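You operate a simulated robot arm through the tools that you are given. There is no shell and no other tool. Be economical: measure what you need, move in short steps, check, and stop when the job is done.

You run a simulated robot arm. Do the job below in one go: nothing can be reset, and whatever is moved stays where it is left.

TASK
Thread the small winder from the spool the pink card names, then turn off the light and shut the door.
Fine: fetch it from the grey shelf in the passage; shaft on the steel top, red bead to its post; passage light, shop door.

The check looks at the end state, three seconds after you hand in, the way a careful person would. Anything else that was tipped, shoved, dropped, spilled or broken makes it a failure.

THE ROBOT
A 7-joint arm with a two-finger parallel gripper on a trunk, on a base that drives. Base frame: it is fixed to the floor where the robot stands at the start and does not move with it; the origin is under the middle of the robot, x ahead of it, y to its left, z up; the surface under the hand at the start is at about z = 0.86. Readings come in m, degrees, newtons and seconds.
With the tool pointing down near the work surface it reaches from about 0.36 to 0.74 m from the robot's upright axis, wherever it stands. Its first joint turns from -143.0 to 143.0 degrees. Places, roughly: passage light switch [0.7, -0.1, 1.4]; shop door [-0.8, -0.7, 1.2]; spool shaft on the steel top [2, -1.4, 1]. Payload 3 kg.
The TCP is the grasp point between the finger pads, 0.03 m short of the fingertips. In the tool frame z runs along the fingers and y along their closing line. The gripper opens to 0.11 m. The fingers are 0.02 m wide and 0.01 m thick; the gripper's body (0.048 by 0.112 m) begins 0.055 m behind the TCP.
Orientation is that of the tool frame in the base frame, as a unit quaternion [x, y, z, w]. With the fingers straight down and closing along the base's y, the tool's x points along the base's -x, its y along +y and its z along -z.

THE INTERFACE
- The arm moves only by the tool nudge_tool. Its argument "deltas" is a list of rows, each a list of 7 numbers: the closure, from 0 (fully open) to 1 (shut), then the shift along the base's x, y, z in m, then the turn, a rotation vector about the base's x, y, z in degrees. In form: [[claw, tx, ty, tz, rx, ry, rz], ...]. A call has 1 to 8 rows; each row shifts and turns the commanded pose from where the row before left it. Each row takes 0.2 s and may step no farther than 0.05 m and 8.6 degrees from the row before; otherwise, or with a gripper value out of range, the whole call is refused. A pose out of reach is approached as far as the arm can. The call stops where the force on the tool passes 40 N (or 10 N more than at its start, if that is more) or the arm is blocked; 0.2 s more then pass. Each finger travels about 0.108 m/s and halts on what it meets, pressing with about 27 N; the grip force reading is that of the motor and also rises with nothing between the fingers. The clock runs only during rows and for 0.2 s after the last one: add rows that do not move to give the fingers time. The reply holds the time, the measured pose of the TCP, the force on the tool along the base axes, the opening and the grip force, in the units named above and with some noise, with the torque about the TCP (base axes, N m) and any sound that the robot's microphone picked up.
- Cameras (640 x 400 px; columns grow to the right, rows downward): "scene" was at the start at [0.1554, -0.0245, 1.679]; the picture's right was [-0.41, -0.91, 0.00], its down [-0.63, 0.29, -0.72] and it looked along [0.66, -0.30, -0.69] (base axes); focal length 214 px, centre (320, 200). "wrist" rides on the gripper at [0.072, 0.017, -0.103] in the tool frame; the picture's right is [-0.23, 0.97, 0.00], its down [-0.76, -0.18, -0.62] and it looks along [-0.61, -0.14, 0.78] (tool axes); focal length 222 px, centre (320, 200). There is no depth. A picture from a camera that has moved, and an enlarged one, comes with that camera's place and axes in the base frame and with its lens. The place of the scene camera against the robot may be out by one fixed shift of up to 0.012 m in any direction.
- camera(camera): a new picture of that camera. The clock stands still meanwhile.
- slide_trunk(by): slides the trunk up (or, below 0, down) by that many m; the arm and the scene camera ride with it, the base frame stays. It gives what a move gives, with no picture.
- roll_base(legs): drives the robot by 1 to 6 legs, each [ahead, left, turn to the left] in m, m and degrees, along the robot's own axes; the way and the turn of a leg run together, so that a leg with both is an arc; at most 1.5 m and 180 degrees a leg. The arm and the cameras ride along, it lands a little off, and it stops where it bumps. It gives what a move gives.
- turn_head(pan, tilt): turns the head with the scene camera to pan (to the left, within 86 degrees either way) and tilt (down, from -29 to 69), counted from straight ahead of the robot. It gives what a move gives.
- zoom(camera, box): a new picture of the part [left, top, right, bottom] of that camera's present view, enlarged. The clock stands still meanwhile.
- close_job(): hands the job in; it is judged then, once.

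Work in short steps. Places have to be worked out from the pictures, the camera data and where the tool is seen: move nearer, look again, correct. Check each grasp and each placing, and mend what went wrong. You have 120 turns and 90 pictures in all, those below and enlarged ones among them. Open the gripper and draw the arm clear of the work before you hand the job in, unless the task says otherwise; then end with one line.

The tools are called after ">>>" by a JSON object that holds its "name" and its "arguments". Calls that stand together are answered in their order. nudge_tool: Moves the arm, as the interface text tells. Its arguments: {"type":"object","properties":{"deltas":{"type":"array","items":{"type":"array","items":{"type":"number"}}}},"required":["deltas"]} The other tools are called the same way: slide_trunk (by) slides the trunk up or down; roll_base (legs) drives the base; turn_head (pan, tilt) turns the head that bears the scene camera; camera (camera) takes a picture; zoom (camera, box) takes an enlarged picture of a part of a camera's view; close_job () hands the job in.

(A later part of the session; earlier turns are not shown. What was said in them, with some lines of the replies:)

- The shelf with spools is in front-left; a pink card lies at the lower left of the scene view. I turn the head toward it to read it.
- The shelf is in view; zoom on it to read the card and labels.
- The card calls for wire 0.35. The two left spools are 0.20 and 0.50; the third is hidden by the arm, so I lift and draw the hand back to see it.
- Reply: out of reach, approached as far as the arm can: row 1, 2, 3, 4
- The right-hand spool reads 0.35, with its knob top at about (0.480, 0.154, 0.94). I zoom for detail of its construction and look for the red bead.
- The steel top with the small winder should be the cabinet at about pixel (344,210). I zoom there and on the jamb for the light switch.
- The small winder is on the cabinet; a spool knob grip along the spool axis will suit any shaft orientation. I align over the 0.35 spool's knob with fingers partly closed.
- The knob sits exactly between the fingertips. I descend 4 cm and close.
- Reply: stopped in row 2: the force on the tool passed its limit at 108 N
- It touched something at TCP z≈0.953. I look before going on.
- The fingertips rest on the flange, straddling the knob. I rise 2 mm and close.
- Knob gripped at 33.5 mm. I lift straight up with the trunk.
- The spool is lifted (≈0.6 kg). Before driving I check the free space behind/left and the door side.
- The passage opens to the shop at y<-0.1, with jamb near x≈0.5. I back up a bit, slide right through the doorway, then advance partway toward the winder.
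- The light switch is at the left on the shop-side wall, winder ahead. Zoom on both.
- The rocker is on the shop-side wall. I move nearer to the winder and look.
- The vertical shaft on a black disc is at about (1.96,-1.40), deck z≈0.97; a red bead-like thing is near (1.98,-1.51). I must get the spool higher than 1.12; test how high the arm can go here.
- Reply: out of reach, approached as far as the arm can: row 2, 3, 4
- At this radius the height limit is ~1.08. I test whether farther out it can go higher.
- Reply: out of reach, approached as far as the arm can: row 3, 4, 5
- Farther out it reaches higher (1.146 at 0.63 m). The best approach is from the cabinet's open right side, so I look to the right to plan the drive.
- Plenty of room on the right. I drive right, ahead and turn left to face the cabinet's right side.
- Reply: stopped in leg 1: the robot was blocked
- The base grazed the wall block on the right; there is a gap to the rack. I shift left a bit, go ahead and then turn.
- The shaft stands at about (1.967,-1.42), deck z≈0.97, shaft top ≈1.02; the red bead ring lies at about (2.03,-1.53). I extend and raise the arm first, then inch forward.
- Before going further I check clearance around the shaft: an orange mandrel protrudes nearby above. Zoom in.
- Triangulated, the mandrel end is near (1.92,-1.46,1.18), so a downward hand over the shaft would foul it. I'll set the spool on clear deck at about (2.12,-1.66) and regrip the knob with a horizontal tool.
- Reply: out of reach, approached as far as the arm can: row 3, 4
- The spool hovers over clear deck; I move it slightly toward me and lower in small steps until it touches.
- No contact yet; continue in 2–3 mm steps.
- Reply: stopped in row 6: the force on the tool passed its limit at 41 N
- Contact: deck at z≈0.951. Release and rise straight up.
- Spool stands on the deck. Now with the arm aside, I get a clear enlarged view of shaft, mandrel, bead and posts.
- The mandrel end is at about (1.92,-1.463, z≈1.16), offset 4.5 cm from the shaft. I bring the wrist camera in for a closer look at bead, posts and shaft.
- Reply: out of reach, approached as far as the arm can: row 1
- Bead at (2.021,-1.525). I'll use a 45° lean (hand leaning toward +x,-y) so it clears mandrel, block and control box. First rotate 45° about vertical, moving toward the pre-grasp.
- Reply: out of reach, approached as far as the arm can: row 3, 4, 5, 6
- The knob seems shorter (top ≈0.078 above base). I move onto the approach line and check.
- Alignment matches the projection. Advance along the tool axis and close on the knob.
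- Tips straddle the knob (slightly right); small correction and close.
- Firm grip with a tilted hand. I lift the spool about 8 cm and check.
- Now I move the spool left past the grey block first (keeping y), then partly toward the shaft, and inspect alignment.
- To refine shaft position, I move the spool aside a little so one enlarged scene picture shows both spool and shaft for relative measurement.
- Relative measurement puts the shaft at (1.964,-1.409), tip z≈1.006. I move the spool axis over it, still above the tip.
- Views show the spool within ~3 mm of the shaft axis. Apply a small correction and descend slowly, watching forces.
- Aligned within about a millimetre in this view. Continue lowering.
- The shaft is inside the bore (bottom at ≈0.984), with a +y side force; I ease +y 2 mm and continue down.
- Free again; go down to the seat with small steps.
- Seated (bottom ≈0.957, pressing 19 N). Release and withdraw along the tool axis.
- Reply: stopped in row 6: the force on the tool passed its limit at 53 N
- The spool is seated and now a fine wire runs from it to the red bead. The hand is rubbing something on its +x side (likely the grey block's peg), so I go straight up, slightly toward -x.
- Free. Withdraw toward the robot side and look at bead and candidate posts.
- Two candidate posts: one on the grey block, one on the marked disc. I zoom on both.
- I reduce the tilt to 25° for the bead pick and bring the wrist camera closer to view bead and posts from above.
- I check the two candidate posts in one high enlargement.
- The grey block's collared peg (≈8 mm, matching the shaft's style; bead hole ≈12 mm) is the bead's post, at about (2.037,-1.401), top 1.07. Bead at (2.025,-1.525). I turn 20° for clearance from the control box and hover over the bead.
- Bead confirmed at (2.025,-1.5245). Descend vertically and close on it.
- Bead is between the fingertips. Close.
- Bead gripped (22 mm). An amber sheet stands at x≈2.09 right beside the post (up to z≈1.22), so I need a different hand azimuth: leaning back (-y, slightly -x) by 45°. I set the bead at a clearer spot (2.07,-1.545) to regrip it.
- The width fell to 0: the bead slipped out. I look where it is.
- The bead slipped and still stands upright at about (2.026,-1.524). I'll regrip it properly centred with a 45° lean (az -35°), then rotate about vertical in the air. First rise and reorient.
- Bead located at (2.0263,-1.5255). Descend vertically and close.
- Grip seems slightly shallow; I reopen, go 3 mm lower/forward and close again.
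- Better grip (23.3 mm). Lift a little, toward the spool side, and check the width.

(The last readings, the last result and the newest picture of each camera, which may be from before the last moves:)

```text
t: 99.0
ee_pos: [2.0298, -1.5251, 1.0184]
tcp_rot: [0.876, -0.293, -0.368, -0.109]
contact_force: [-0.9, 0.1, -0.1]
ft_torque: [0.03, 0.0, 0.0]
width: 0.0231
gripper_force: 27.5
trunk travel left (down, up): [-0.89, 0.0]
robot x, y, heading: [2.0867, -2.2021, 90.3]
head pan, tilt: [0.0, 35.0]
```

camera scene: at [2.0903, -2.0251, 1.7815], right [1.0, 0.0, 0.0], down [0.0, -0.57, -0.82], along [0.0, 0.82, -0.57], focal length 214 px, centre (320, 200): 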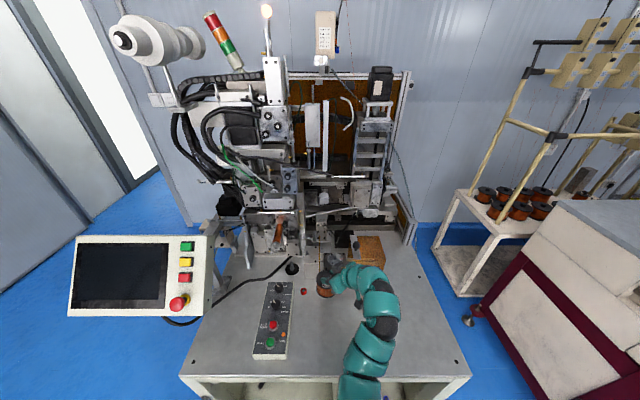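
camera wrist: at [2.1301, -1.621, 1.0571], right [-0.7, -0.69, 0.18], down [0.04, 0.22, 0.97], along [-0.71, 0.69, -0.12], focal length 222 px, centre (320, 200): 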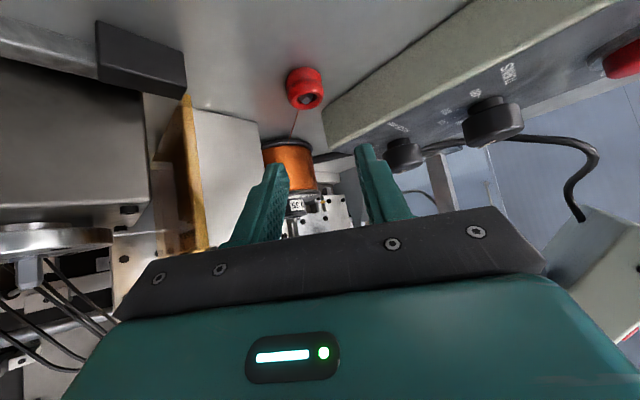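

Held. Now raise to TCP z≈1.125 while rotating about vertical to lean az ≈ -110°.

>>> {"name": "nudge_tool", "arguments": {"deltas": [[1, 0, 0, 0.027, 0, 0, -8.3], [1, 0, 0, 0.027, 0, 0, -8.3], [1, 0, 0, 0.027, 0, 0, -8.3], [1, 0, 0, 0.026, 0, 0, -8.3], [1, 0, 0, 0, 0, 0, -8.3], [1, 0, 0, 0, 0, 0, -8.3], [1, 0, 0, 0, 0, 0, -8.3], [1, 0, 0, 0, 0, 0, -8.3]]}}

>>> {"name": "zoom", "arguments": {"camera": "scene", "box": [260, 210, 380, 310]}}

```text
t: 100.8
ee_pos: [2.0319, -1.525, 1.1261]
tcp_rot: [-0.571, 0.725, 0.248, 0.293]
contact_force: [-0.8, 1.0, -0.6]
ft_torque: [-0.04, -0.01, 0.0]
width: 0.0231
gripper_force: 27.8
trunk travel left (down, up): [-0.89, 0.0]
robot x, y, heading: [2.0863, -2.2045, 90.2]
head pan, tilt: [0.0, 35.0]
```

```text
4.00 times, centred on (320, 260) of scene
camera zoom: at [2.0887, -2.0267, 1.7817], right [1.0, 0.0, 0.0], down [0.0, -0.57, -0.82], along [0.0, 0.82, -0.57], focal length 858 px, centre (320, -40)
```

zoom: 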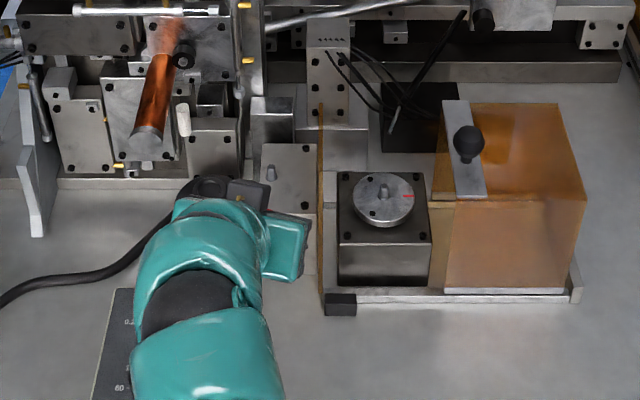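

Good. Rotate 8° more and advance 7 cm toward the post, then check from both cameras.

>>> {"name": "nudge_tool", "arguments": {"deltas": [[1, 0, 0, 0, 0, 0, -8], [1, 0.001, 0.03, 0, 0, 0, 0], [1, 0, 0.03, 0, 0, 0, 0], [1, 0, 0.01, 0, 0, 0, 0], [1, 0, 0, 0, 0, 0, 0]]}}

>>> {"name": "zoom", "arguments": {"camera": "wrist", "box": [200, 20, 440, 220]}}

>>> {"name": "zoom", "arguments": {"camera": "scene", "box": [280, 225, 340, 275]}}

```text
t: 102.0
ee_pos: [2.0337, -1.4552, 1.1273]
tcp_rot: [-0.52, 0.763, 0.227, 0.309]
contact_force: [-0.2, 0.8, 0.8]
ft_torque: [-0.01, -0.01, -0.01]
width: 0.0233
gripper_force: 27.3
trunk travel left (down, up): [-0.89, 0.0]
robot x, y, heading: [2.0887, -2.2061, 90.3]
head pan, tilt: [0.0, 35.0]
```

```text
2.00 times, centred on (320, 120) of wrist
camera zoom: at [1.9749, -1.5664, 1.1494], right [-0.85, 0.49, 0.18], down [0.22, 0.02, 0.97], along [0.48, 0.87, -0.13], focal length 444 px, centre (320, 360)
```

zoom: 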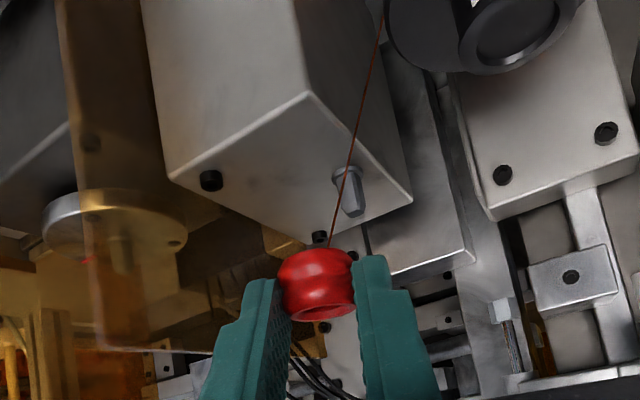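

```text
8.00 times, centred on (310, 250) of scene
camera zoom: at [2.0892, -2.0268, 1.7817], right [1.0, 0.0, 0.0], down [0.0, -0.57, -0.82], along [0.0, 0.82, -0.57], focal length 1716 px, centre (400, -200)
```

zoom: 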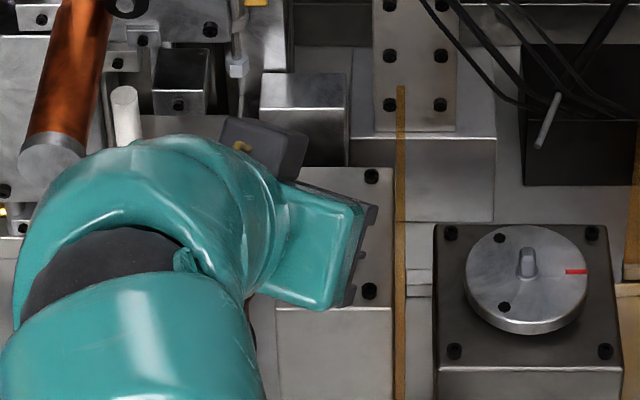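

Wrist view gives post at (2.038,-1.3975), top z≈1.07; bead axis now at (2.0373,-1.4445). I advance 4.7 cm in small steps and check.

>>> {"name": "nudge_tool", "arguments": {"deltas": [[1, 0, 0.016, 0, 0, 0, 0], [1, 0, 0.016, 0, 0, 0, 0], [1, 0, 0.015, 0, 0, 0, 0], [1, 0, 0, 0, 0, 0, 0]]}}

>>> {"name": "zoom", "arguments": {"camera": "wrist", "box": [200, 20, 440, 220]}}

```text
t: 103.0
ee_pos: [2.0321, -1.4078, 1.126]
tcp_rot: [-0.521, 0.763, 0.227, 0.31]
contact_force: [-0.7, 0.3, 0.0]
ft_torque: [0.0, -0.01, 0.01]
width: 0.0234
gripper_force: 27.3
trunk travel left (down, up): [-0.89, 0.0]
robot x, y, heading: [2.0921, -2.2032, 89.9]
head pan, tilt: [0.0, 35.0]
```

```text
2.00 times, centred on (320, 120) of wrist
camera zoom: at [1.9743, -1.5196, 1.1489], right [-0.85, 0.49, 0.18], down [0.22, 0.02, 0.97], along [0.48, 0.87, -0.13], focal length 444 px, centre (320, 360)
```

zoom: 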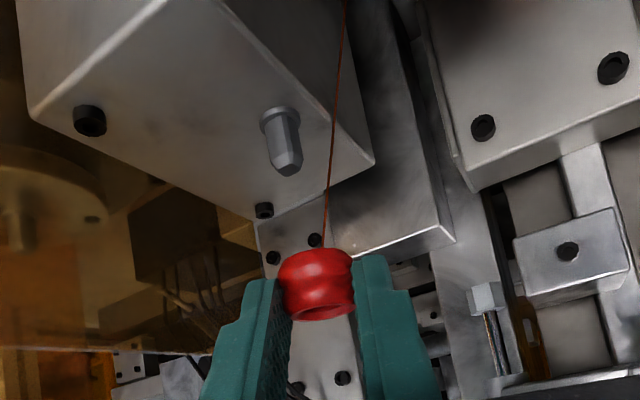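

Peg is about 3 mm nearer than the bead axis. Shift -3 mm in y, descend to just above the tip, and re-check.

>>> {"name": "nudge_tool", "arguments": {"deltas": [[1, 0.0005, -0.003, -0.008, 0, 0, 0], [1, 0, 0, -0.008, 0, 0, 0], [1, 0, 0, -0.006, 0, 0, 0], [1, 0, 0, 0, 0, 0, 0]]}}

>>> {"name": "zoom", "arguments": {"camera": "wrist", "box": [240, 60, 400, 200]}}

```text
t: 104.0
ee_pos: [2.0331, -1.41, 1.1054]
tcp_rot: [-0.521, 0.762, 0.228, 0.309]
contact_force: [-0.7, 0.7, 0.5]
ft_torque: [0.01, -0.02, 0.01]
width: 0.0229
gripper_force: 27.6
trunk travel left (down, up): [-0.89, 0.0]
robot x, y, heading: [2.0917, -2.2071, 90.3]
head pan, tilt: [0.0, 35.0]
```

```text
2.86 times, centred on (320, 130) of wrist
camera zoom: at [1.9751, -1.5214, 1.1268], right [-0.85, 0.49, 0.18], down [0.22, 0.02, 0.97], along [0.48, 0.87, -0.13], focal length 635 px, centre (320, 400)
```

zoom: 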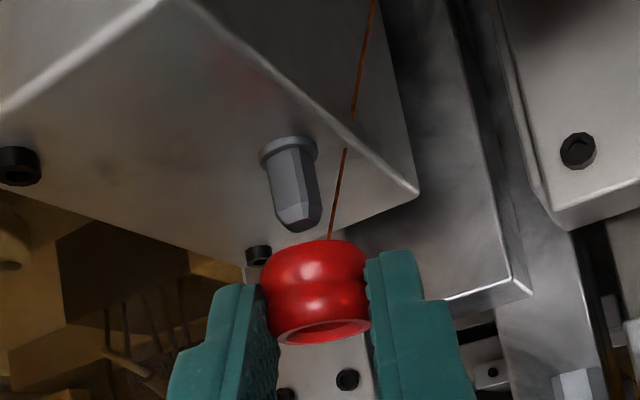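

Nearly aligned; about 2 mm more toward -y. Then lower gently onto the post.

>>> {"name": "nudge_tool", "arguments": {"deltas": [[1, 0.0002, -0.002, 0, 0, 0, 0], [1, 0, 0, -0.003, 0, 0, 0], [1, 0, 0, -0.003, 0, 0, 0], [1, 0, 0, -0.002, 0, 0, 0], [1, 0, 0, -0.002, 0, 0, 0], [1, 0, 0, 0, 0, 0, 0]]}}

>>> {"name": "zoom", "arguments": {"camera": "wrist", "box": [240, 60, 400, 200]}}

```text
t: 105.4
ee_pos: [2.0332, -1.414, 1.096]
tcp_rot: [-0.52, 0.762, 0.23, 0.31]
contact_force: [-1.0, 5.8, 21.1]
ft_torque: [0.29, 0.0, 0.02]
width: 0.0232
gripper_force: 27.3
trunk travel left (down, up): [-0.89, 0.0]
robot x, y, heading: [2.0902, -2.2023, 90.5]
head pan, tilt: [0.0, 35.0]
```

```text
2.86 times, centred on (320, 130) of wrist
camera zoom: at [1.975, -1.524, 1.119], right [-0.85, 0.49, 0.19], down [0.22, 0.01, 0.97], along [0.48, 0.87, -0.12], focal length 635 px, centre (320, 400)
```

zoom: 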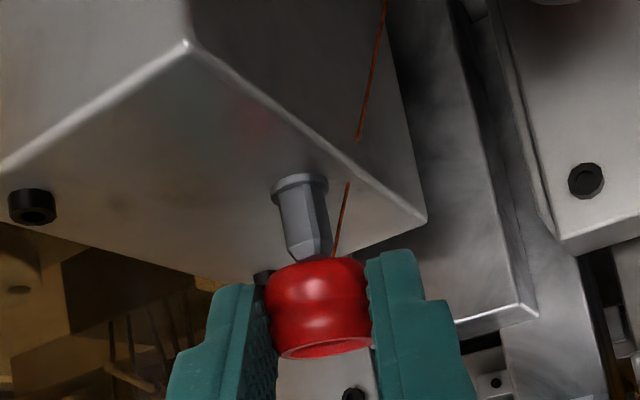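

Touching the tip, with +y reaction; lateral alignment looks right. Raise 3 mm, shift ~2.5 mm forward, and lower again.

>>> {"name": "nudge_tool", "arguments": {"deltas": [[1, 0, 0, 0.004, 0, 0, 0], [1, 0.001, 0.0022, 0, 0, 0, 0], [1, 0, 0, -0.002, 0, 0, 0], [1, 0, 0, -0.002, 0, 0, 0], [1, 0, 0, -0.002, 0, 0, 0], [1, 0, 0, -0.002, 0, 0, 0], [1, 0, 0, 0, 0, 0, 0]]}}

```text
t: 107.0
ee_pos: [2.034, -1.4116, 1.0939]
tcp_rot: [-0.521, 0.762, 0.229, 0.309]
contact_force: [-1.2, 2.2, 19.6]
ft_torque: [0.23, 0.01, 0.0]
width: 0.0232
gripper_force: 26.6
trunk travel left (down, up): [-0.89, 0.0]
robot x, y, heading: [2.0887, -2.2038, 90.1]
head pan, tilt: [0.0, 35.0]
```

Lower than before with smaller side force; ease another 1.5 mm forward and press gently.

>>> {"name": "nudge_tool", "arguments": {"deltas": [[1, 0.0005, 0.0015, 0.001, 0, 0, 0], [1, 0, 0, -0.001, 0, 0, 0], [1, 0, 0, -0.002, 0, 0, 0], [1, 0, 0, 0, 0, 0, 0]]}}

>>> {"name": "zoom", "arguments": {"camera": "wrist", "box": [240, 60, 400, 200]}}

```text
t: 108.0
ee_pos: [2.0354, -1.4116, 1.0905]
tcp_rot: [-0.52, 0.762, 0.228, 0.31]
contact_force: [-3.0, -1.4, 18.7]
ft_torque: [0.12, 0.04, 0.03]
width: 0.0229
gripper_force: 26.9
trunk travel left (down, up): [-0.89, 0.0]
robot x, y, heading: [2.0879, -2.2062, 90.3]
head pan, tilt: [0.0, 35.0]
```

```text
2.86 times, centred on (320, 130) of wrist
camera zoom: at [1.9765, -1.5211, 1.1125], right [-0.85, 0.49, 0.19], down [0.22, 0.02, 0.97], along [0.48, 0.87, -0.12], focal length 635 px, centre (320, 400)
```

zoom: 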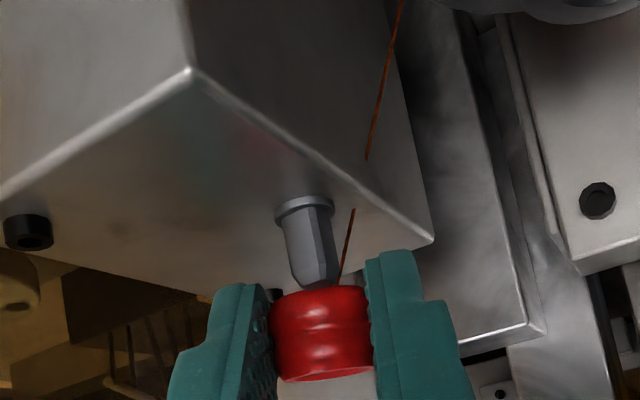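

The bead has been pitched in the grip and apparent sizes show it is ~8 mm beyond the post. I raise, tilt the hand 12° to level the bead, move back 8 mm, and look.

>>> {"name": "nudge_tool", "arguments": {"deltas": [[1, 0, 0, 0.008, 0, 0, 0], [1, 0, 0, 0.008, 0, 0, 0], [1, -0.0015, -0.004, 0, 5.66, -2.0, 0], [1, -0.0015, -0.004, 0, 5.66, -2.0, 0], [1, 0, 0, 0, 0, 0, 0]]}}

>>> {"name": "zoom", "arguments": {"camera": "wrist", "box": [240, 60, 400, 200]}}

>>> {"name": "zoom", "arguments": {"camera": "scene", "box": [280, 225, 340, 275]}}

```text
t: 109.2
ee_pos: [2.0323, -1.4173, 1.1039]
tcp_rot: [-0.495, 0.726, 0.283, 0.386]
contact_force: [-0.4, 0.1, 0.7]
ft_torque: [-0.01, 0.0, -0.01]
width: 0.0229
gripper_force: 28.0
trunk travel left (down, up): [-0.89, 0.0]
robot x, y, heading: [2.0909, -2.2022, 90.2]
head pan, tilt: [0.0, 35.0]
```

```text
2.86 times, centred on (320, 130) of wrist
camera zoom: at [1.9737, -1.5294, 1.1001], right [-0.86, 0.45, 0.22], down [0.15, -0.18, 0.97], along [0.48, 0.87, 0.08], focal length 635 px, centre (320, 400)
```

zoom: 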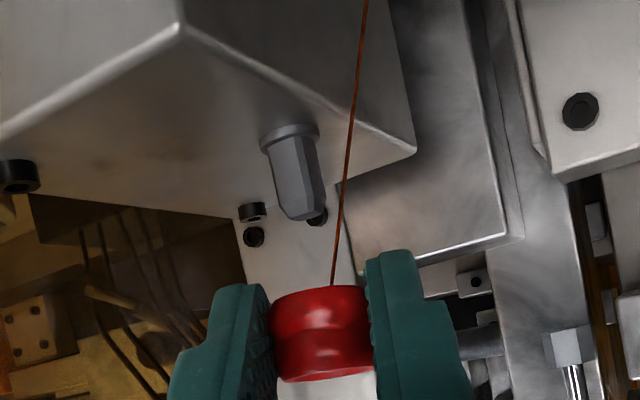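

```text
8.00 times, centred on (310, 250) of scene
camera zoom: at [2.0896, -2.0264, 1.7817], right [1.0, 0.0, 0.0], down [0.0, -0.57, -0.82], along [0.0, 0.82, -0.57], focal length 1716 px, centre (400, -200)
```

zoom: 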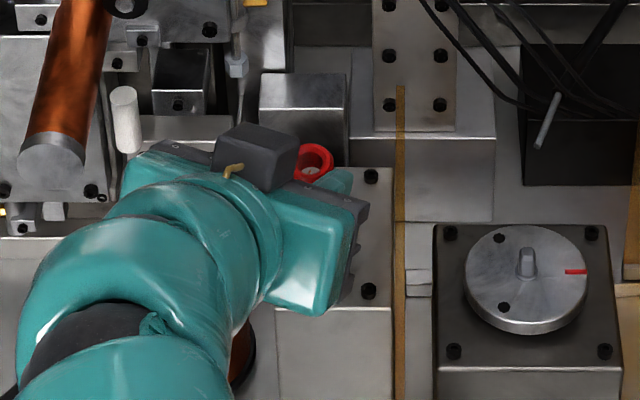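

Scene now shows the bead hole clearly; bead is level again and ~1 cm beyond the post. Shift back (-6,-9 mm) and verify in scene view.

>>> {"name": "nudge_tool", "arguments": {"deltas": [[1, -0.003, -0.0045, 0, 0, 0, 0], [1, -0.003, -0.0045, 0, 0, 0, 0], [1, 0, 0, 0, 0, 0, 0]]}}

>>> {"name": "zoom", "arguments": {"camera": "scene", "box": [292, 235, 322, 260]}}

```text
t: 110.0
ee_pos: [2.0261, -1.4265, 1.1036]
tcp_rot: [-0.496, 0.725, 0.283, 0.385]
contact_force: [0.3, -0.4, 0.6]
ft_torque: [0.0, -0.02, 0.01]
width: 0.0226
gripper_force: 27.0
trunk travel left (down, up): [-0.89, 0.0]
robot x, y, heading: [2.0899, -2.2033, 90.1]
head pan, tilt: [0.0, 35.0]
```

```text
16.00 times, centred on (307, 248) of scene
camera zoom: at [2.0895, -2.0267, 1.7817], right [1.0, 0.0, 0.0], down [0.0, -0.57, -0.82], along [0.0, 0.82, -0.57], focal length 3432 px, centre (528, -560)
```

zoom: 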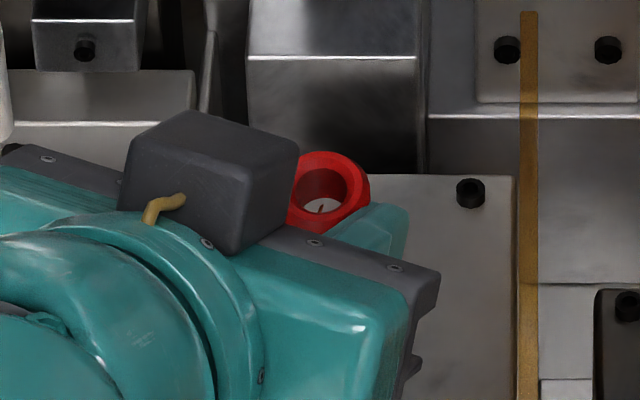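

Column alignment is good; row suggests the bead is now ~3–5 mm short. I shift forward 3 mm, lower by 10 mm (still above tip) and view from the wrist.

>>> {"name": "nudge_tool", "arguments": {"deltas": [[1, 0.0005, 0.003, -0.005, 0, 0, 0], [1, 0, 0, -0.005, 0, 0, 0], [1, 0, 0, -0.002, 0, 0, 0], [1, 0, 0, 0, 0, 0, 0]]}}

>>> {"name": "zoom", "arguments": {"camera": "wrist", "box": [260, 80, 380, 180]}}

```text
t: 111.0
ee_pos: [2.0279, -1.4233, 1.0929]
tcp_rot: [-0.495, 0.725, 0.283, 0.387]
contact_force: [-0.5, -0.1, -0.9]
ft_torque: [0.02, -0.03, 0.0]
width: 0.0227
gripper_force: 27.2
trunk travel left (down, up): [-0.89, 0.0]
robot x, y, heading: [2.0895, -2.2063, 90.2]
head pan, tilt: [0.0, 35.0]
```

```text
4.00 times, centred on (320, 130) of wrist
camera zoom: at [1.968, -1.5359, 1.0886], right [-0.86, 0.45, 0.22], down [0.15, -0.17, 0.97], along [0.48, 0.87, 0.08], focal length 888 px, centre (320, 480)
```

zoom: 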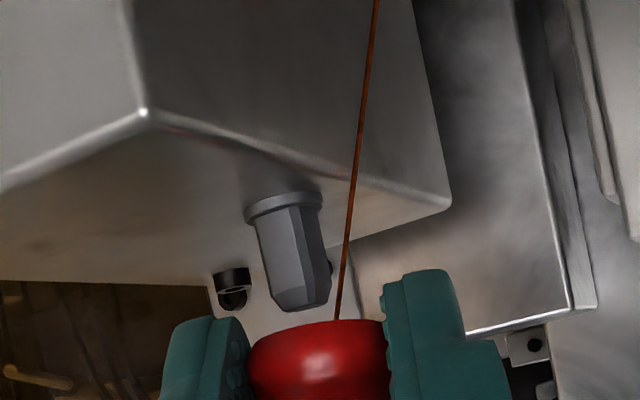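

Lateral offset ~1.5 mm; correct it and descend gently, feeling for entry (rim contact would show near TCP z≈1.0865).

>>> {"name": "nudge_tool", "arguments": {"deltas": [[1, 0.0013, -0.0007, -0.002, 0, 0, 0], [1, 0, 0, -0.002, 0, 0, 0], [1, 0, 0, -0.002, 0, 0, 0], [1, 0, 0, -0.0015, 0, 0, 0], [1, 0, 0, 0, 0, 0, 0]]}}

```text
t: 112.2
ee_pos: [2.0282, -1.4231, 1.0851]
tcp_rot: [-0.494, 0.725, 0.283, 0.386]
contact_force: [-0.6, 0.3, 0.3]
ft_torque: [-0.05, 0.01, -0.01]
width: 0.0226
gripper_force: 27.5
trunk travel left (down, up): [-0.89, 0.0]
robot x, y, heading: [2.0909, -2.2045, 90.2]
head pan, tilt: [0.0, 35.0]
```

No contact so far; continue down.

>>> {"name": "nudge_tool", "arguments": {"deltas": [[1, 0, 0, -0.002, 0, 0, 0], [1, 0, 0, -0.002, 0, 0, 0], [1, 0, 0, 0, 0, 0, 0]]}}

```text
t: 113.0
ee_pos: [2.027, -1.4235, 1.0799]
tcp_rot: [-0.495, 0.725, 0.284, 0.385]
contact_force: [1.0, -0.2, 0.4]
ft_torque: [0.03, 0.0, 0.0]
width: 0.0229
gripper_force: 27.3
trunk travel left (down, up): [-0.89, 0.0]
robot x, y, heading: [2.0935, -2.2048, 90.2]
head pan, tilt: [0.0, 35.0]
```

Below the rim-contact height without force. Check by wrist picture that the post is in the hole.

>>> {"name": "zoom", "arguments": {"camera": "wrist", "box": [260, 80, 380, 180]}}

```text
4.00 times, centred on (320, 130) of wrist
camera zoom: at [1.9687, -1.5363, 1.0771], right [-0.86, 0.45, 0.22], down [0.15, -0.18, 0.97], along [0.48, 0.87, 0.08], focal length 888 px, centre (320, 480)
```

zoom: 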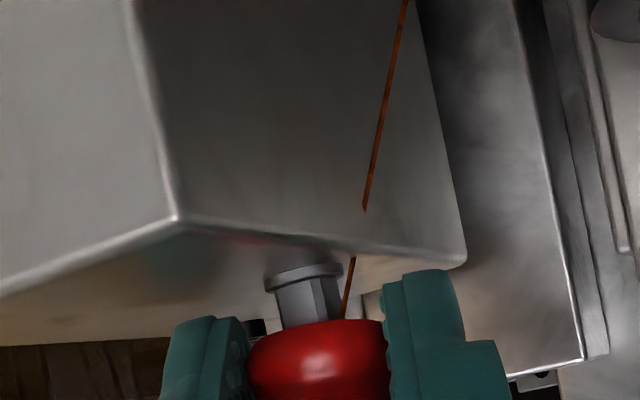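

The post vanishes into the bead, aligned. Lower a touch more until light contact, then release slowly.

>>> {"name": "nudge_tool", "arguments": {"deltas": [[1, 0, 0, -0.002, 0, 0, 0], [1, 0, 0, -0.0015, 0, 0, 0], [1, 0, 0, 0, 0, 0, 0]]}}

```text
t: 113.8
ee_pos: [2.0282, -1.4236, 1.0803]
tcp_rot: [-0.494, 0.725, 0.284, 0.386]
contact_force: [-0.7, 2.7, 12.9]
ft_torque: [0.26, -0.26, 0.07]
width: 0.0229
gripper_force: 27.1
trunk travel left (down, up): [-0.89, 0.0]
robot x, y, heading: [2.0864, -2.2035, 90.5]
head pan, tilt: [0.0, 35.0]
```

Light contact (fingertips on the block, most likely). Open slowly to let the bead settle.

>>> {"name": "nudge_tool", "arguments": {"deltas": [[0.75, 0, 0, 0.001, 0, 0, 0], [0.7, 0, 0, 0, 0, 0, 0], [0.66, 0, 0, 0, 0, 0, 0], [0.66, 0, 0, 0, 0, 0, 0]]}}

>>> {"name": "zoom", "arguments": {"camera": "wrist", "box": [240, 60, 400, 200]}}

```text
t: 114.8
ee_pos: [2.0246, -1.4243, 1.0798]
tcp_rot: [-0.495, 0.725, 0.285, 0.386]
contact_force: [-9.6, 13.0, 23.5]
ft_torque: [0.62, -0.31, 0.6]
width: 0.0303
gripper_force: 0.1
trunk travel left (down, up): [-0.89, 0.0]
robot x, y, heading: [2.09, -2.2076, 90.3]
head pan, tilt: [0.0, 35.0]
```

```text
2.86 times, centred on (320, 130) of wrist
camera zoom: at [1.9666, -1.5368, 1.076], right [-0.86, 0.45, 0.22], down [0.15, -0.18, 0.97], along [0.48, 0.87, 0.08], focal length 635 px, centre (320, 400)
```

zoom: 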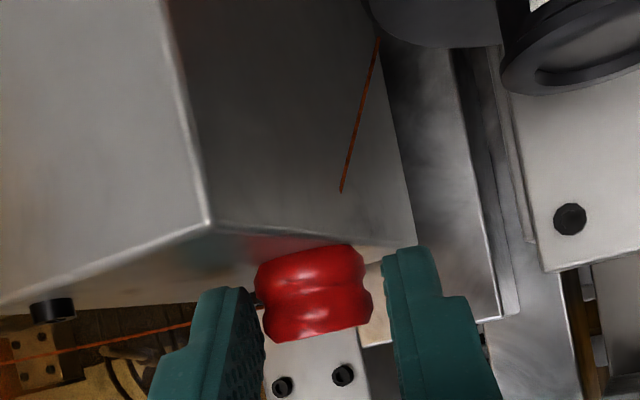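

The bead dropped onto the post and the wire now continues onward from it. Withdraw gently: a few mm up, then back along the tool axis.

>>> {"name": "nudge_tool", "arguments": {"deltas": [[0.66, 0, 0, 0.003, 0, 0, 0], [0.62, -0.003, -0.008, 0.006, 0, 0, 0], [0.6, -0.006, -0.016, 0.011, 0, 0, 0], [0.6, -0.006, -0.016, 0.011, 0, 0, 0], [0.6, -0.008, -0.022, 0.015, 0, 0, 0], [0.6, 0, 0, 0, 0, 0, 0]]}}

>>> {"name": "zoom", "arguments": {"camera": "wrist", "box": [180, 0, 460, 230]}}

```text
t: 116.2
ee_pos: [2.0055, -1.4859, 1.123]
tcp_rot: [-0.495, 0.726, 0.282, 0.385]
contact_force: [0.0, 0.2, -0.1]
ft_torque: [-0.01, 0.01, -0.02]
width: 0.0441
gripper_force: 0.1
trunk travel left (down, up): [-0.89, 0.0]
robot x, y, heading: [2.0893, -2.2058, 90.2]
head pan, tilt: [0.0, 35.0]
```

```text
1.74 times, centred on (320, 115) of wrist
camera zoom: at [1.9465, -1.598, 1.1199], right [-0.86, 0.45, 0.22], down [0.15, -0.17, 0.97], along [0.48, 0.87, 0.08], focal length 386 px, centre (320, 348)
```

zoom: 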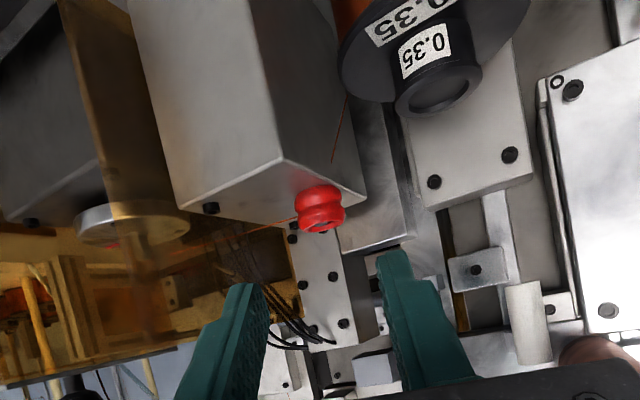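

The bead sits upright on the post and the spool is on its shaft. Next, the switch: triangulated at about (0.72,-0.09,1.435), its upper half proud. I back away, and level the tool (horizontal, pointing ahead).

>>> {"name": "roll_base", "arguments": {"legs": [[-0.42, 0, 0]]}}

>>> {"name": "nudge_tool", "arguments": {"deltas": [[0.8, 0, 0, 0.02, 7.8, -2.8, 0], [1, 0, 0, 0.03, 7.8, -2.8, 0], [1, 0, 0, 0.03, 7.8, -2.8, 0], [1, 0, 0, 0.03, 7.8, -2.8, 0], [1, 0, 0, 0.03, 0, 0, 6.5], [1, 0, 0, 0.03, 0, 0, 6.5], [1, 0, 0, 0.03, 0, 0, 6.5]]}}

```text
t: 118.8
ee_pos: [2.0072, -1.9144, 1.1233]
tcp_rot: [-0.495, 0.725, 0.284, 0.386]
contact_force: [0.7, -0.4, 0.5]
ft_torque: [-0.01, 0.0, 0.01]
width: 0.0441
gripper_force: 0.1
trunk travel left (down, up): [-0.89, 0.0]
robot x, y, heading: [2.0923, -2.6333, 90.3]
head pan, tilt: [0.0, 35.0]
```

```text
t: 120.4
ee_pos: [2.0063, -1.9131, 1.3243]
tcp_rot: [-0.492, 0.505, 0.51, 0.493]
contact_force: [0.6, 0.8, 0.0]
ft_torque: [-0.03, -0.01, 0.01]
width: 0.0
gripper_force: 27.3
trunk travel left (down, up): [-0.89, 0.0]
robot x, y, heading: [2.0913, -2.6372, 90.3]
head pan, tilt: [0.0, 35.0]
```

Tool is horizontal pointing ahead with fingers closed. Drive around to face the switch from y≈-1.05.

>>> {"name": "roll_base", "arguments": {"legs": [[0, 0, 90], [0, -0.3, 0], [1.28, 0, 0], [0, -1.3, 0], [0, 0, -90]]}}

>>> {"name": "turn_head", "arguments": {"pan": 5, "tilt": 25}}

>>> {"name": "camera", "arguments": {"camera": "scene"}}

```text
t: 142.1
ee_pos: [0.6868, -0.3328, 1.3241]
tcp_rot: [-0.501, 0.496, 0.519, 0.483]
contact_force: [-0.6, -0.2, 0.6]
ft_torque: [0.01, 0.0, 0.0]
width: 0.0001
gripper_force: 26.8
trunk travel left (down, up): [-0.89, 0.0]
robot x, y, heading: [0.7994, -1.0503, 92.7]
head pan, tilt: [0.0, 35.0]
```

```text
t: 142.9
ee_pos: [0.6867, -0.3338, 1.3233]
tcp_rot: [-0.5, 0.497, 0.519, 0.484]
contact_force: [-0.2, -0.3, -0.5]
ft_torque: [-0.01, -0.02, 0.01]
width: 0.0
gripper_force: 26.8
trunk travel left (down, up): [-0.89, 0.0]
robot x, y, heading: [0.8002, -1.0489, 92.6]
head pan, tilt: [5.0, 25.0]
```

```text
5 pictures are left
camera scene: at [0.7835, -0.8681, 1.7974], right [0.99, 0.13, 0.0], down [0.05, -0.42, -0.91], along [-0.12, 0.9, -0.42], focal length 214 px, centre (320, 200)
```

scene: 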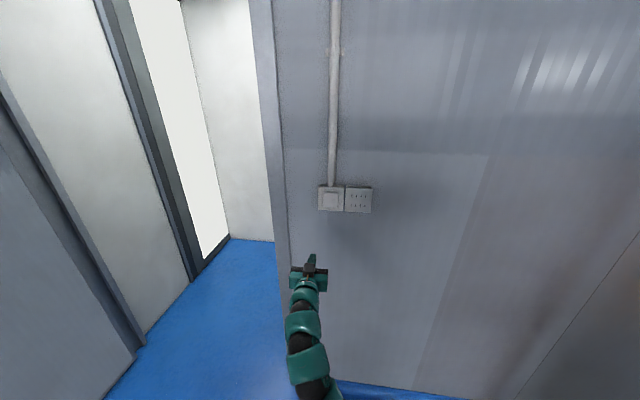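

Switch at about (0.723,-0.093,1.435). Raise and align the closed fingertips at the upper half of the rocker, then drive 0.17 m closer.

>>> {"name": "nudge_tool", "arguments": {"deltas": [[1, 0.012, 0, 0.04, 0, 0, 0], [1, 0.012, 0, 0.04, 0, 0, -1.3], [1, 0.012, 0, 0.045, 0, 0, -1.3], [1, 0, 0, 0, 0, 0, 0]]}}

>>> {"name": "roll_base", "arguments": {"legs": [[0.15, 0, 0]]}}

```text
t: 143.9
ee_pos: [0.7227, -0.3316, 1.4493]
tcp_rot: [-0.49, 0.507, 0.508, 0.495]
contact_force: [0.0, -0.8, 0.0]
ft_torque: [-0.06, 0.03, 0.0]
width: 0.0
gripper_force: 27.0
trunk travel left (down, up): [-0.89, 0.0]
robot x, y, heading: [0.7996, -1.0472, 92.3]
head pan, tilt: [5.0, 25.0]
```

```text
t: 145.2
ee_pos: [0.7199, -0.1826, 1.4479]
tcp_rot: [-0.489, 0.509, 0.507, 0.495]
contact_force: [-0.6, 0.2, -0.3]
ft_torque: [-0.02, -0.02, 0.03]
width: 0.0002
gripper_force: 27.6
trunk travel left (down, up): [-0.89, 0.0]
robot x, y, heading: [0.7912, -0.8968, 92.4]
head pan, tilt: [5.0, 25.0]
```

Fingertip ~5 cm from the switch; verify alignment with an enlarged view.

>>> {"name": "zoom", "arguments": {"camera": "scene", "box": [280, 150, 400, 240]}}

```text
4.44 times, centred on (340, 195) of scene
camera zoom: at [0.7777, -0.7178, 1.7973], right [0.99, 0.13, 0.0], down [0.05, -0.42, -0.91], along [-0.11, 0.9, -0.42], focal length 953 px, centre (231, 222)
```

zoom: 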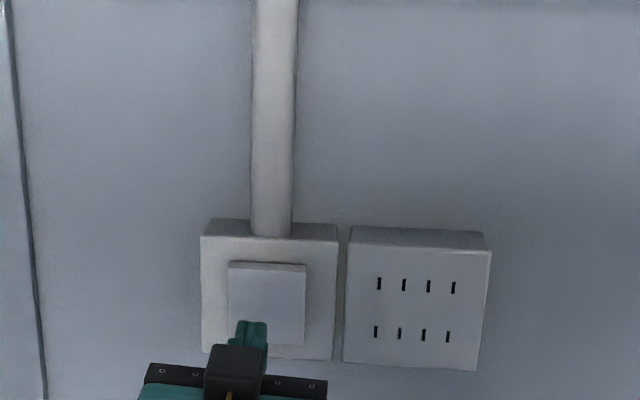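

Aligned at the rocker's upper half. Shift 5 mm right, 4 mm up and push forward in small steps, listening for a click.

>>> {"name": "nudge_tool", "arguments": {"deltas": [[1, 0.005, 0.015, 0.004, 0, 0, 0], [1, 0, 0.015, 0, 0, 0, 0], [1, 0, 0.008, 0, 0, 0, 0], [1, 0, 0.005, 0, 0, 0, 0], [1, 0, 0.004, 0, 0, 0, 0], [1, 0, 0.004, 0, 0, 0, 0], [1, 0, 0.004, 0, 0, 0, 0], [1, 0, 0, 0, 0, 0, 0]]}}

```text
t: 147.0
ee_pos: [0.7241, -0.1354, 1.4556]
tcp_rot: [-0.489, 0.507, 0.508, 0.496]
contact_force: [1.4, -33.9, -9.5]
ft_torque: [-0.59, -0.03, 0.01]
width: 0.0
gripper_force: 27.2
trunk travel left (down, up): [-0.89, 0.0]
robot x, y, heading: [0.7916, -0.9036, 92.5]
head pan, tilt: [5.0, 25.0]
heard: click
```

A click was heard. Back away and turn to face the door, then look at it.

>>> {"name": "nudge_tool", "arguments": {"deltas": [[1, 0, -0.02, 0, 0, 0, 0], [1, 0, -0.04, 0, 0, 0, 0]]}}

>>> {"name": "roll_base", "arguments": {"legs": [[-0.35, 0, 0], [0, 0, 88]]}}

>>> {"name": "turn_head", "arguments": {"pan": -3, "tilt": 22}}

>>> {"name": "camera", "arguments": {"camera": "scene"}}

```text
t: 147.6
ee_pos: [0.7244, -0.1914, 1.4522]
tcp_rot: [-0.488, 0.508, 0.507, 0.497]
contact_force: [0.7, -0.2, -0.2]
ft_torque: [0.03, -0.05, 0.01]
width: 0.0001
gripper_force: 26.8
trunk travel left (down, up): [-0.89, 0.0]
robot x, y, heading: [0.7884, -0.9016, 92.1]
head pan, tilt: [5.0, 25.0]
```

```text
t: 153.7
ee_pos: [0.0951, -1.3045, 1.4512]
tcp_rot: [-0.705, 0.022, 0.709, 0.0]
contact_force: [-1.0, 0.3, -0.7]
ft_torque: [-0.03, -0.01, -0.01]
width: 0.0
gripper_force: 27.1
trunk travel left (down, up): [-0.89, 0.0]
robot x, y, heading: [0.8082, -1.2531, -179.0]
head pan, tilt: [5.0, 25.0]
```

```text
t: 154.3
ee_pos: [0.0947, -1.3048, 1.4513]
tcp_rot: [-0.705, 0.022, 0.709, 0.001]
contact_force: [0.6, -0.8, 0.2]
ft_torque: [0.02, 0.0, 0.03]
width: 0.0002
gripper_force: 26.7
trunk travel left (down, up): [-0.89, 0.0]
robot x, y, heading: [0.8082, -1.2515, -178.9]
head pan, tilt: [-3.0, 22.0]
```

```text
3 pictures are left
camera scene: at [0.6352, -1.2407, 1.8023], right [0.03, 1.0, 0.0], down [0.37, -0.01, -0.93], along [-0.93, 0.03, -0.37], focal length 214 px, centre (320, 200)
```

scene: 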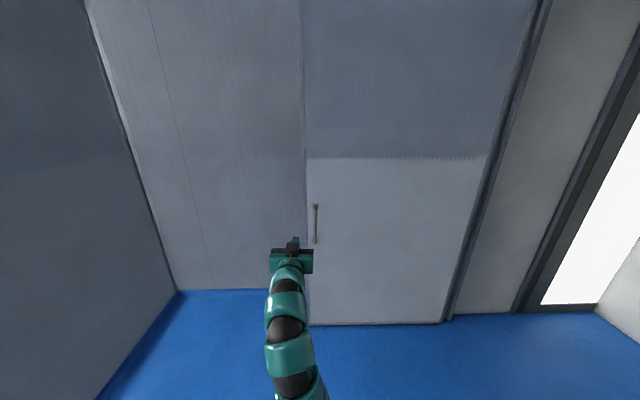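

The leaf stands open along x≈-0.78, hinge near y≈-0.05, free edge (with handle on the +x face) at y≈-1.30; wall behind at x≈-1.2. I'll hook the hand behind the free edge from the shop side and swing it shut. First drive to the start pose.

>>> {"name": "roll_base", "arguments": {"legs": [[0, 0.85, 0], [1.1, 0, 0], [0, 0, -63]]}}

```text
t: 166.9
ee_pos: [-0.6472, -1.4943, 1.4498]
tcp_rot: [-0.587, 0.39, 0.603, 0.374]
contact_force: [-0.6, 0.5, -0.3]
ft_torque: [-0.01, -0.01, 0.05]
width: 0.0
gripper_force: 27.2
trunk travel left (down, up): [-0.89, 0.0]
robot x, y, heading: [-0.284, -2.1079, 117.3]
head pan, tilt: [-3.0, 22.0]
```

As planned. One look to verify the leaf edge and gap before hooking.

>>> {"name": "camera", "arguments": {"camera": "scene"}}

```text
2 pictures are left
camera scene: at [-0.3598, -1.9435, 1.8023], right [0.91, 0.41, 0.0], down [0.15, -0.34, -0.93], along [-0.38, 0.85, -0.37], focal length 214 px, centre (320, 200)
```

scene: 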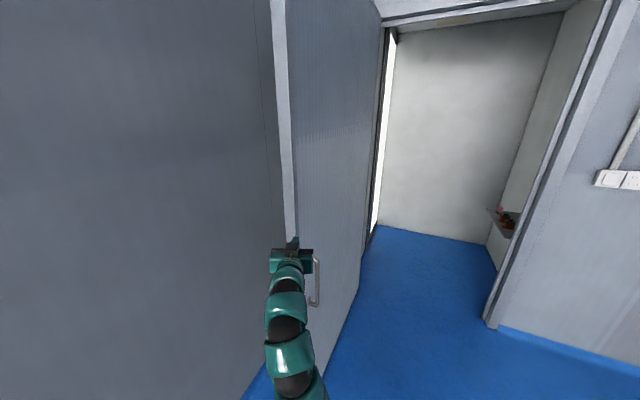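

Leaf edge confirmed (x -0.75…-0.80, y≈-1.30). Move the hand left past the edge, then forward behind the leaf.

>>> {"name": "roll_base", "arguments": {"legs": [[0.162, 0.314, 0], [0.267, -0.138, 0]]}}

```text
t: 170.8
ee_pos: [-0.9965, -1.1843, 1.4504]
tcp_rot: [-0.586, 0.392, 0.602, 0.375]
contact_force: [0.1, 0.3, 0.4]
ft_torque: [0.03, 0.03, 0.02]
width: 0.0
gripper_force: 26.8
trunk travel left (down, up): [-0.89, 0.0]
robot x, y, heading: [-0.636, -1.8048, 116.8]
head pan, tilt: [-3.0, 22.0]
```

Hand is behind the leaf. Drive +x to contact and start swinging along an arc.

>>> {"name": "roll_base", "arguments": {"legs": [[-0.068, -0.134, 0], [-0.116, -0.382, 0]]}}

```text
t: 174.3
ee_pos: [-0.4443, -1.1109, 1.4509]
tcp_rot: [-0.587, 0.391, 0.602, 0.375]
contact_force: [0.2, 1.2, -0.9]
ft_torque: [-0.02, -0.01, 0.01]
width: 0.0
gripper_force: 27.1
trunk travel left (down, up): [-0.89, 0.0]
robot x, y, heading: [-0.0837, -1.7292, 117.2]
head pan, tilt: [-3.0, 22.0]
```

Little resistance; the leaf seems to follow. Continue the arc to about 60°.

>>> {"name": "roll_base", "arguments": {"legs": [[0.011, -0.44, 0], [0.149, -0.355, 0]]}}

>>> {"name": "camera", "arguments": {"camera": "scene"}}

```text
t: 179.0
ee_pos: [0.1764, -0.6113, 1.4518]
tcp_rot: [-0.587, 0.391, 0.602, 0.374]
contact_force: [-0.5, -0.3, 0.0]
ft_torque: [-0.03, 0.0, 0.0]
width: 0.0002
gripper_force: 27.0
trunk travel left (down, up): [-0.89, 0.0]
robot x, y, heading: [0.5395, -1.2278, 117.3]
head pan, tilt: [-3.0, 22.0]
```

```text
1 pictures are left
camera scene: at [0.4656, -1.0618, 1.8023], right [0.91, 0.41, 0.0], down [0.15, -0.34, -0.93], along [-0.38, 0.84, -0.38], focal length 214 px, centre (320, 200)
```

scene: 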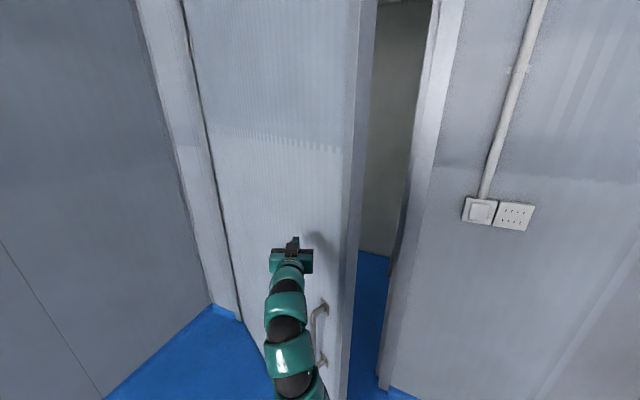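

The leaf follows and is nearly closed. Push on in +y.

>>> {"name": "roll_base", "arguments": {"legs": [[0.32, -0.164, 0]]}}

```text
t: 181.3
ee_pos: [0.1716, -0.2552, 1.4499]
tcp_rot: [-0.589, 0.388, 0.604, 0.371]
contact_force: [-0.3, 0.6, -0.4]
ft_torque: [-0.04, 0.02, 0.04]
width: 0.0002
gripper_force: 26.6
trunk travel left (down, up): [-0.89, 0.0]
robot x, y, heading: [0.5395, -0.8683, 117.8]
head pan, tilt: [-3.0, 22.0]
```

Continue with smaller arm pushes in +y until firm contact.

>>> {"name": "nudge_tool", "arguments": {"deltas": [[1, 0, 0.03, 0, 0, 0, 0], [1, 0, 0.03, 0, 0, 0, 0], [1, 0, 0.02, 0, 0, 0, 0], [1, 0, 0.02, 0, 0, 0, 0], [1, 0, 0.02, 0, 0, 0, 0], [1, 0, 0.02, 0, 0, 0, 0], [1, 0, 0, 0, 0, 0, 0]]}}

```text
t: 182.9
ee_pos: [0.1719, -0.1141, 1.4518]
tcp_rot: [-0.589, 0.387, 0.604, 0.371]
contact_force: [-0.5, 0.5, -0.7]
ft_torque: [0.01, -0.02, -0.06]
width: 0.0
gripper_force: 26.9
trunk travel left (down, up): [-0.89, 0.0]
robot x, y, heading: [0.5432, -0.8641, 117.6]
head pan, tilt: [-3.0, 22.0]
```

No firm stop yet; push a bit further with small steps.

>>> {"name": "nudge_tool", "arguments": {"deltas": [[1, 0, 0.015, 0, 0, 0, 0], [1, 0, 0.015, 0, 0, 0, 0], [1, 0, 0.015, 0, 0, 0, 0], [1, 0, 0.015, 0, 0, 0, 0], [1, 0, 0.015, 0, 0, 0, 0], [1, 0, 0, 0, 0, 0, 0], [1, 0, 0, 0, 0, 0, 0]]}}

```text
t: 183.7
ee_pos: [0.1713, -0.0848, 1.4516]
tcp_rot: [-0.591, 0.387, 0.605, 0.367]
contact_force: [16.5, -36.8, -3.2]
ft_torque: [0.06, -0.02, -0.33]
width: 0.0
gripper_force: 26.8
trunk travel left (down, up): [-0.89, 0.0]
robot x, y, heading: [0.5413, -0.8701, 117.8]
head pan, tilt: [-3.0, 22.0]
stopped in row 3: the force on the tool passed its limit at 58 N (the readings are from after the stop); the commanded pose is now the measured one
```

Firm stop: the leaf is against its stop. Draw back and use the last picture to confirm door and switch.

>>> {"name": "nudge_tool", "arguments": {"deltas": [[1, 0, -0.03, 0, 0, 0, 0], [1, 0, -0.05, 0, 0, 0, 0], [1, 0, -0.05, 0, 0, 0, 0]]}}

>>> {"name": "roll_base", "arguments": {"legs": [[-0.25, 0.1, 0]]}}

>>> {"name": "turn_head", "arguments": {"pan": -25, "tilt": 22}}

>>> {"name": "zoom", "arguments": {"camera": "scene", "box": [100, 60, 540, 335]}}

```text
t: 184.5
ee_pos: [0.1676, -0.2052, 1.4438]
tcp_rot: [-0.594, 0.389, 0.601, 0.367]
contact_force: [0.7, 0.8, 0.4]
ft_torque: [-0.05, 0.0, 0.03]
width: 0.0
gripper_force: 26.7
trunk travel left (down, up): [-0.89, 0.0]
robot x, y, heading: [0.5447, -0.8682, 117.6]
head pan, tilt: [-3.0, 22.0]
```

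```text
t: 186.4
ee_pos: [0.1969, -0.4739, 1.446]
tcp_rot: [-0.593, 0.389, 0.602, 0.368]
contact_force: [0.0, 0.1, -0.4]
ft_torque: [0.01, 0.0, -0.03]
width: 0.0
gripper_force: 27.3
trunk travel left (down, up): [-0.89, 0.0]
robot x, y, heading: [0.5676, -1.1368, 117.9]
head pan, tilt: [-3.0, 22.0]
```

```text
t: 187.3
ee_pos: [0.1976, -0.4727, 1.446]
tcp_rot: [-0.593, 0.388, 0.601, 0.368]
contact_force: [0.4, 0.2, 0.7]
ft_torque: [0.04, -0.02, 0.0]
width: 0.0002
gripper_force: 27.3
trunk travel left (down, up): [-0.89, 0.0]
robot x, y, heading: [0.5701, -1.1349, 117.7]
head pan, tilt: [-25.0, 22.0]
```

```text
1.45 times, centred on (320, 198) of scene
camera zoom: at [0.528, -0.9628, 1.8023], right [1.0, 0.05, 0.0], down [0.02, -0.37, -0.93], along [-0.05, 0.93, -0.37], focal length 312 px, centre (320, 204)
```

zoom: 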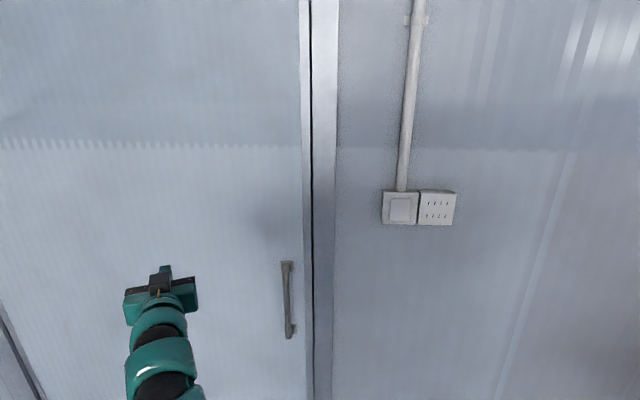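

The door is in its frame and the rocker flipped. One confirming push near the free edge to be sure it is fully seated.

>>> {"name": "roll_base", "arguments": {"legs": [[0.169, -0.258, 0]]}}

>>> {"name": "nudge_tool", "arguments": {"deltas": [[1, 0, 0.04, 0, 0, 0, 0], [1, 0, 0.04, 0, 0, 0, 0], [1, 0, 0.015, 0, 0, 0, 0], [1, 0, 0.01, 0, 0, 0, 0], [1, 0, 0.01, 0, 0, 0, 0], [1, 0, 0.01, 0, 0, 0, 0], [1, 0, 0.01, 0, 0, 0, 0]]}}

```text
t: 189.3
ee_pos: [0.3497, -0.2024, 1.4456]
tcp_rot: [-0.593, 0.389, 0.602, 0.366]
contact_force: [-0.5, -0.4, 0.1]
ft_torque: [-0.03, -0.03, -0.01]
width: 0.0
gripper_force: 26.7
trunk travel left (down, up): [-0.89, 0.0]
robot x, y, heading: [0.7201, -0.8665, 117.7]
head pan, tilt: [-25.0, 22.0]
```

```text
t: 190.8
ee_pos: [0.3496, -0.0853, 1.4454]
tcp_rot: [-0.595, 0.388, 0.603, 0.363]
contact_force: [14.0, -30.1, -5.8]
ft_torque: [0.11, 0.11, -0.35]
width: 0.0
gripper_force: 26.6
trunk travel left (down, up): [-0.89, 0.0]
robot x, y, heading: [0.7235, -0.8726, 117.7]
head pan, tilt: [-25.0, 22.0]
stopped in row 7: the force on the tool passed its limit at 49 N (the readings are from after the stop); the commanded pose is now the measured one
```

Same y (-0.085) at both points along the leaf: it lies straight in the frame, shut. I draw back and open the gripper.

>>> {"name": "nudge_tool", "arguments": {"deltas": [[1, 0, -0.03, 0, 0, 0, 0], [1, 0, -0.05, 0, 0, 0, 0], [0.5, 0, -0.05, 0, 0, 0, 0], [0, 0, -0.03, 0, 0, 0, 0], [0, 0, 0, 0, 0, 0, 0], [0, 0, 0, 0, 0, 0, 0]]}}

>>> {"name": "roll_base", "arguments": {"legs": [[-0.25, 0.1, 0]]}}

>>> {"name": "close_job", "arguments": {}}

```text
t: 192.2
ee_pos: [0.3481, -0.2388, 1.4417]
tcp_rot: [-0.596, 0.39, 0.6, 0.363]
contact_force: [-0.7, -0.2, 0.6]
ft_torque: [0.0, 0.02, 0.01]
width: 0.1101
gripper_force: 0.0
trunk travel left (down, up): [-0.89, 0.0]
robot x, y, heading: [0.7192, -0.8637, 118.0]
head pan, tilt: [-25.0, 22.0]
```

```text
t: 194.2
ee_pos: [0.3731, -0.5057, 1.4428]
tcp_rot: [-0.596, 0.39, 0.6, 0.365]
contact_force: [0.0, -0.3, 0.7]
ft_torque: [-0.02, 0.02, -0.01]
width: 0.1101
gripper_force: 0.0
trunk travel left (down, up): [-0.89, 0.0]
robot x, y, heading: [0.7471, -1.1352, 117.8]
head pan, tilt: [-25.0, 22.0]
```

```text
The job is handed in.
```

The job is handed in: the 0.35 spool is on the shaft, the red bead is on the grey-block post (my judgement over the red-marked disc), the passage light switch clicked over (the light itself not seen), and the shop door is shut.
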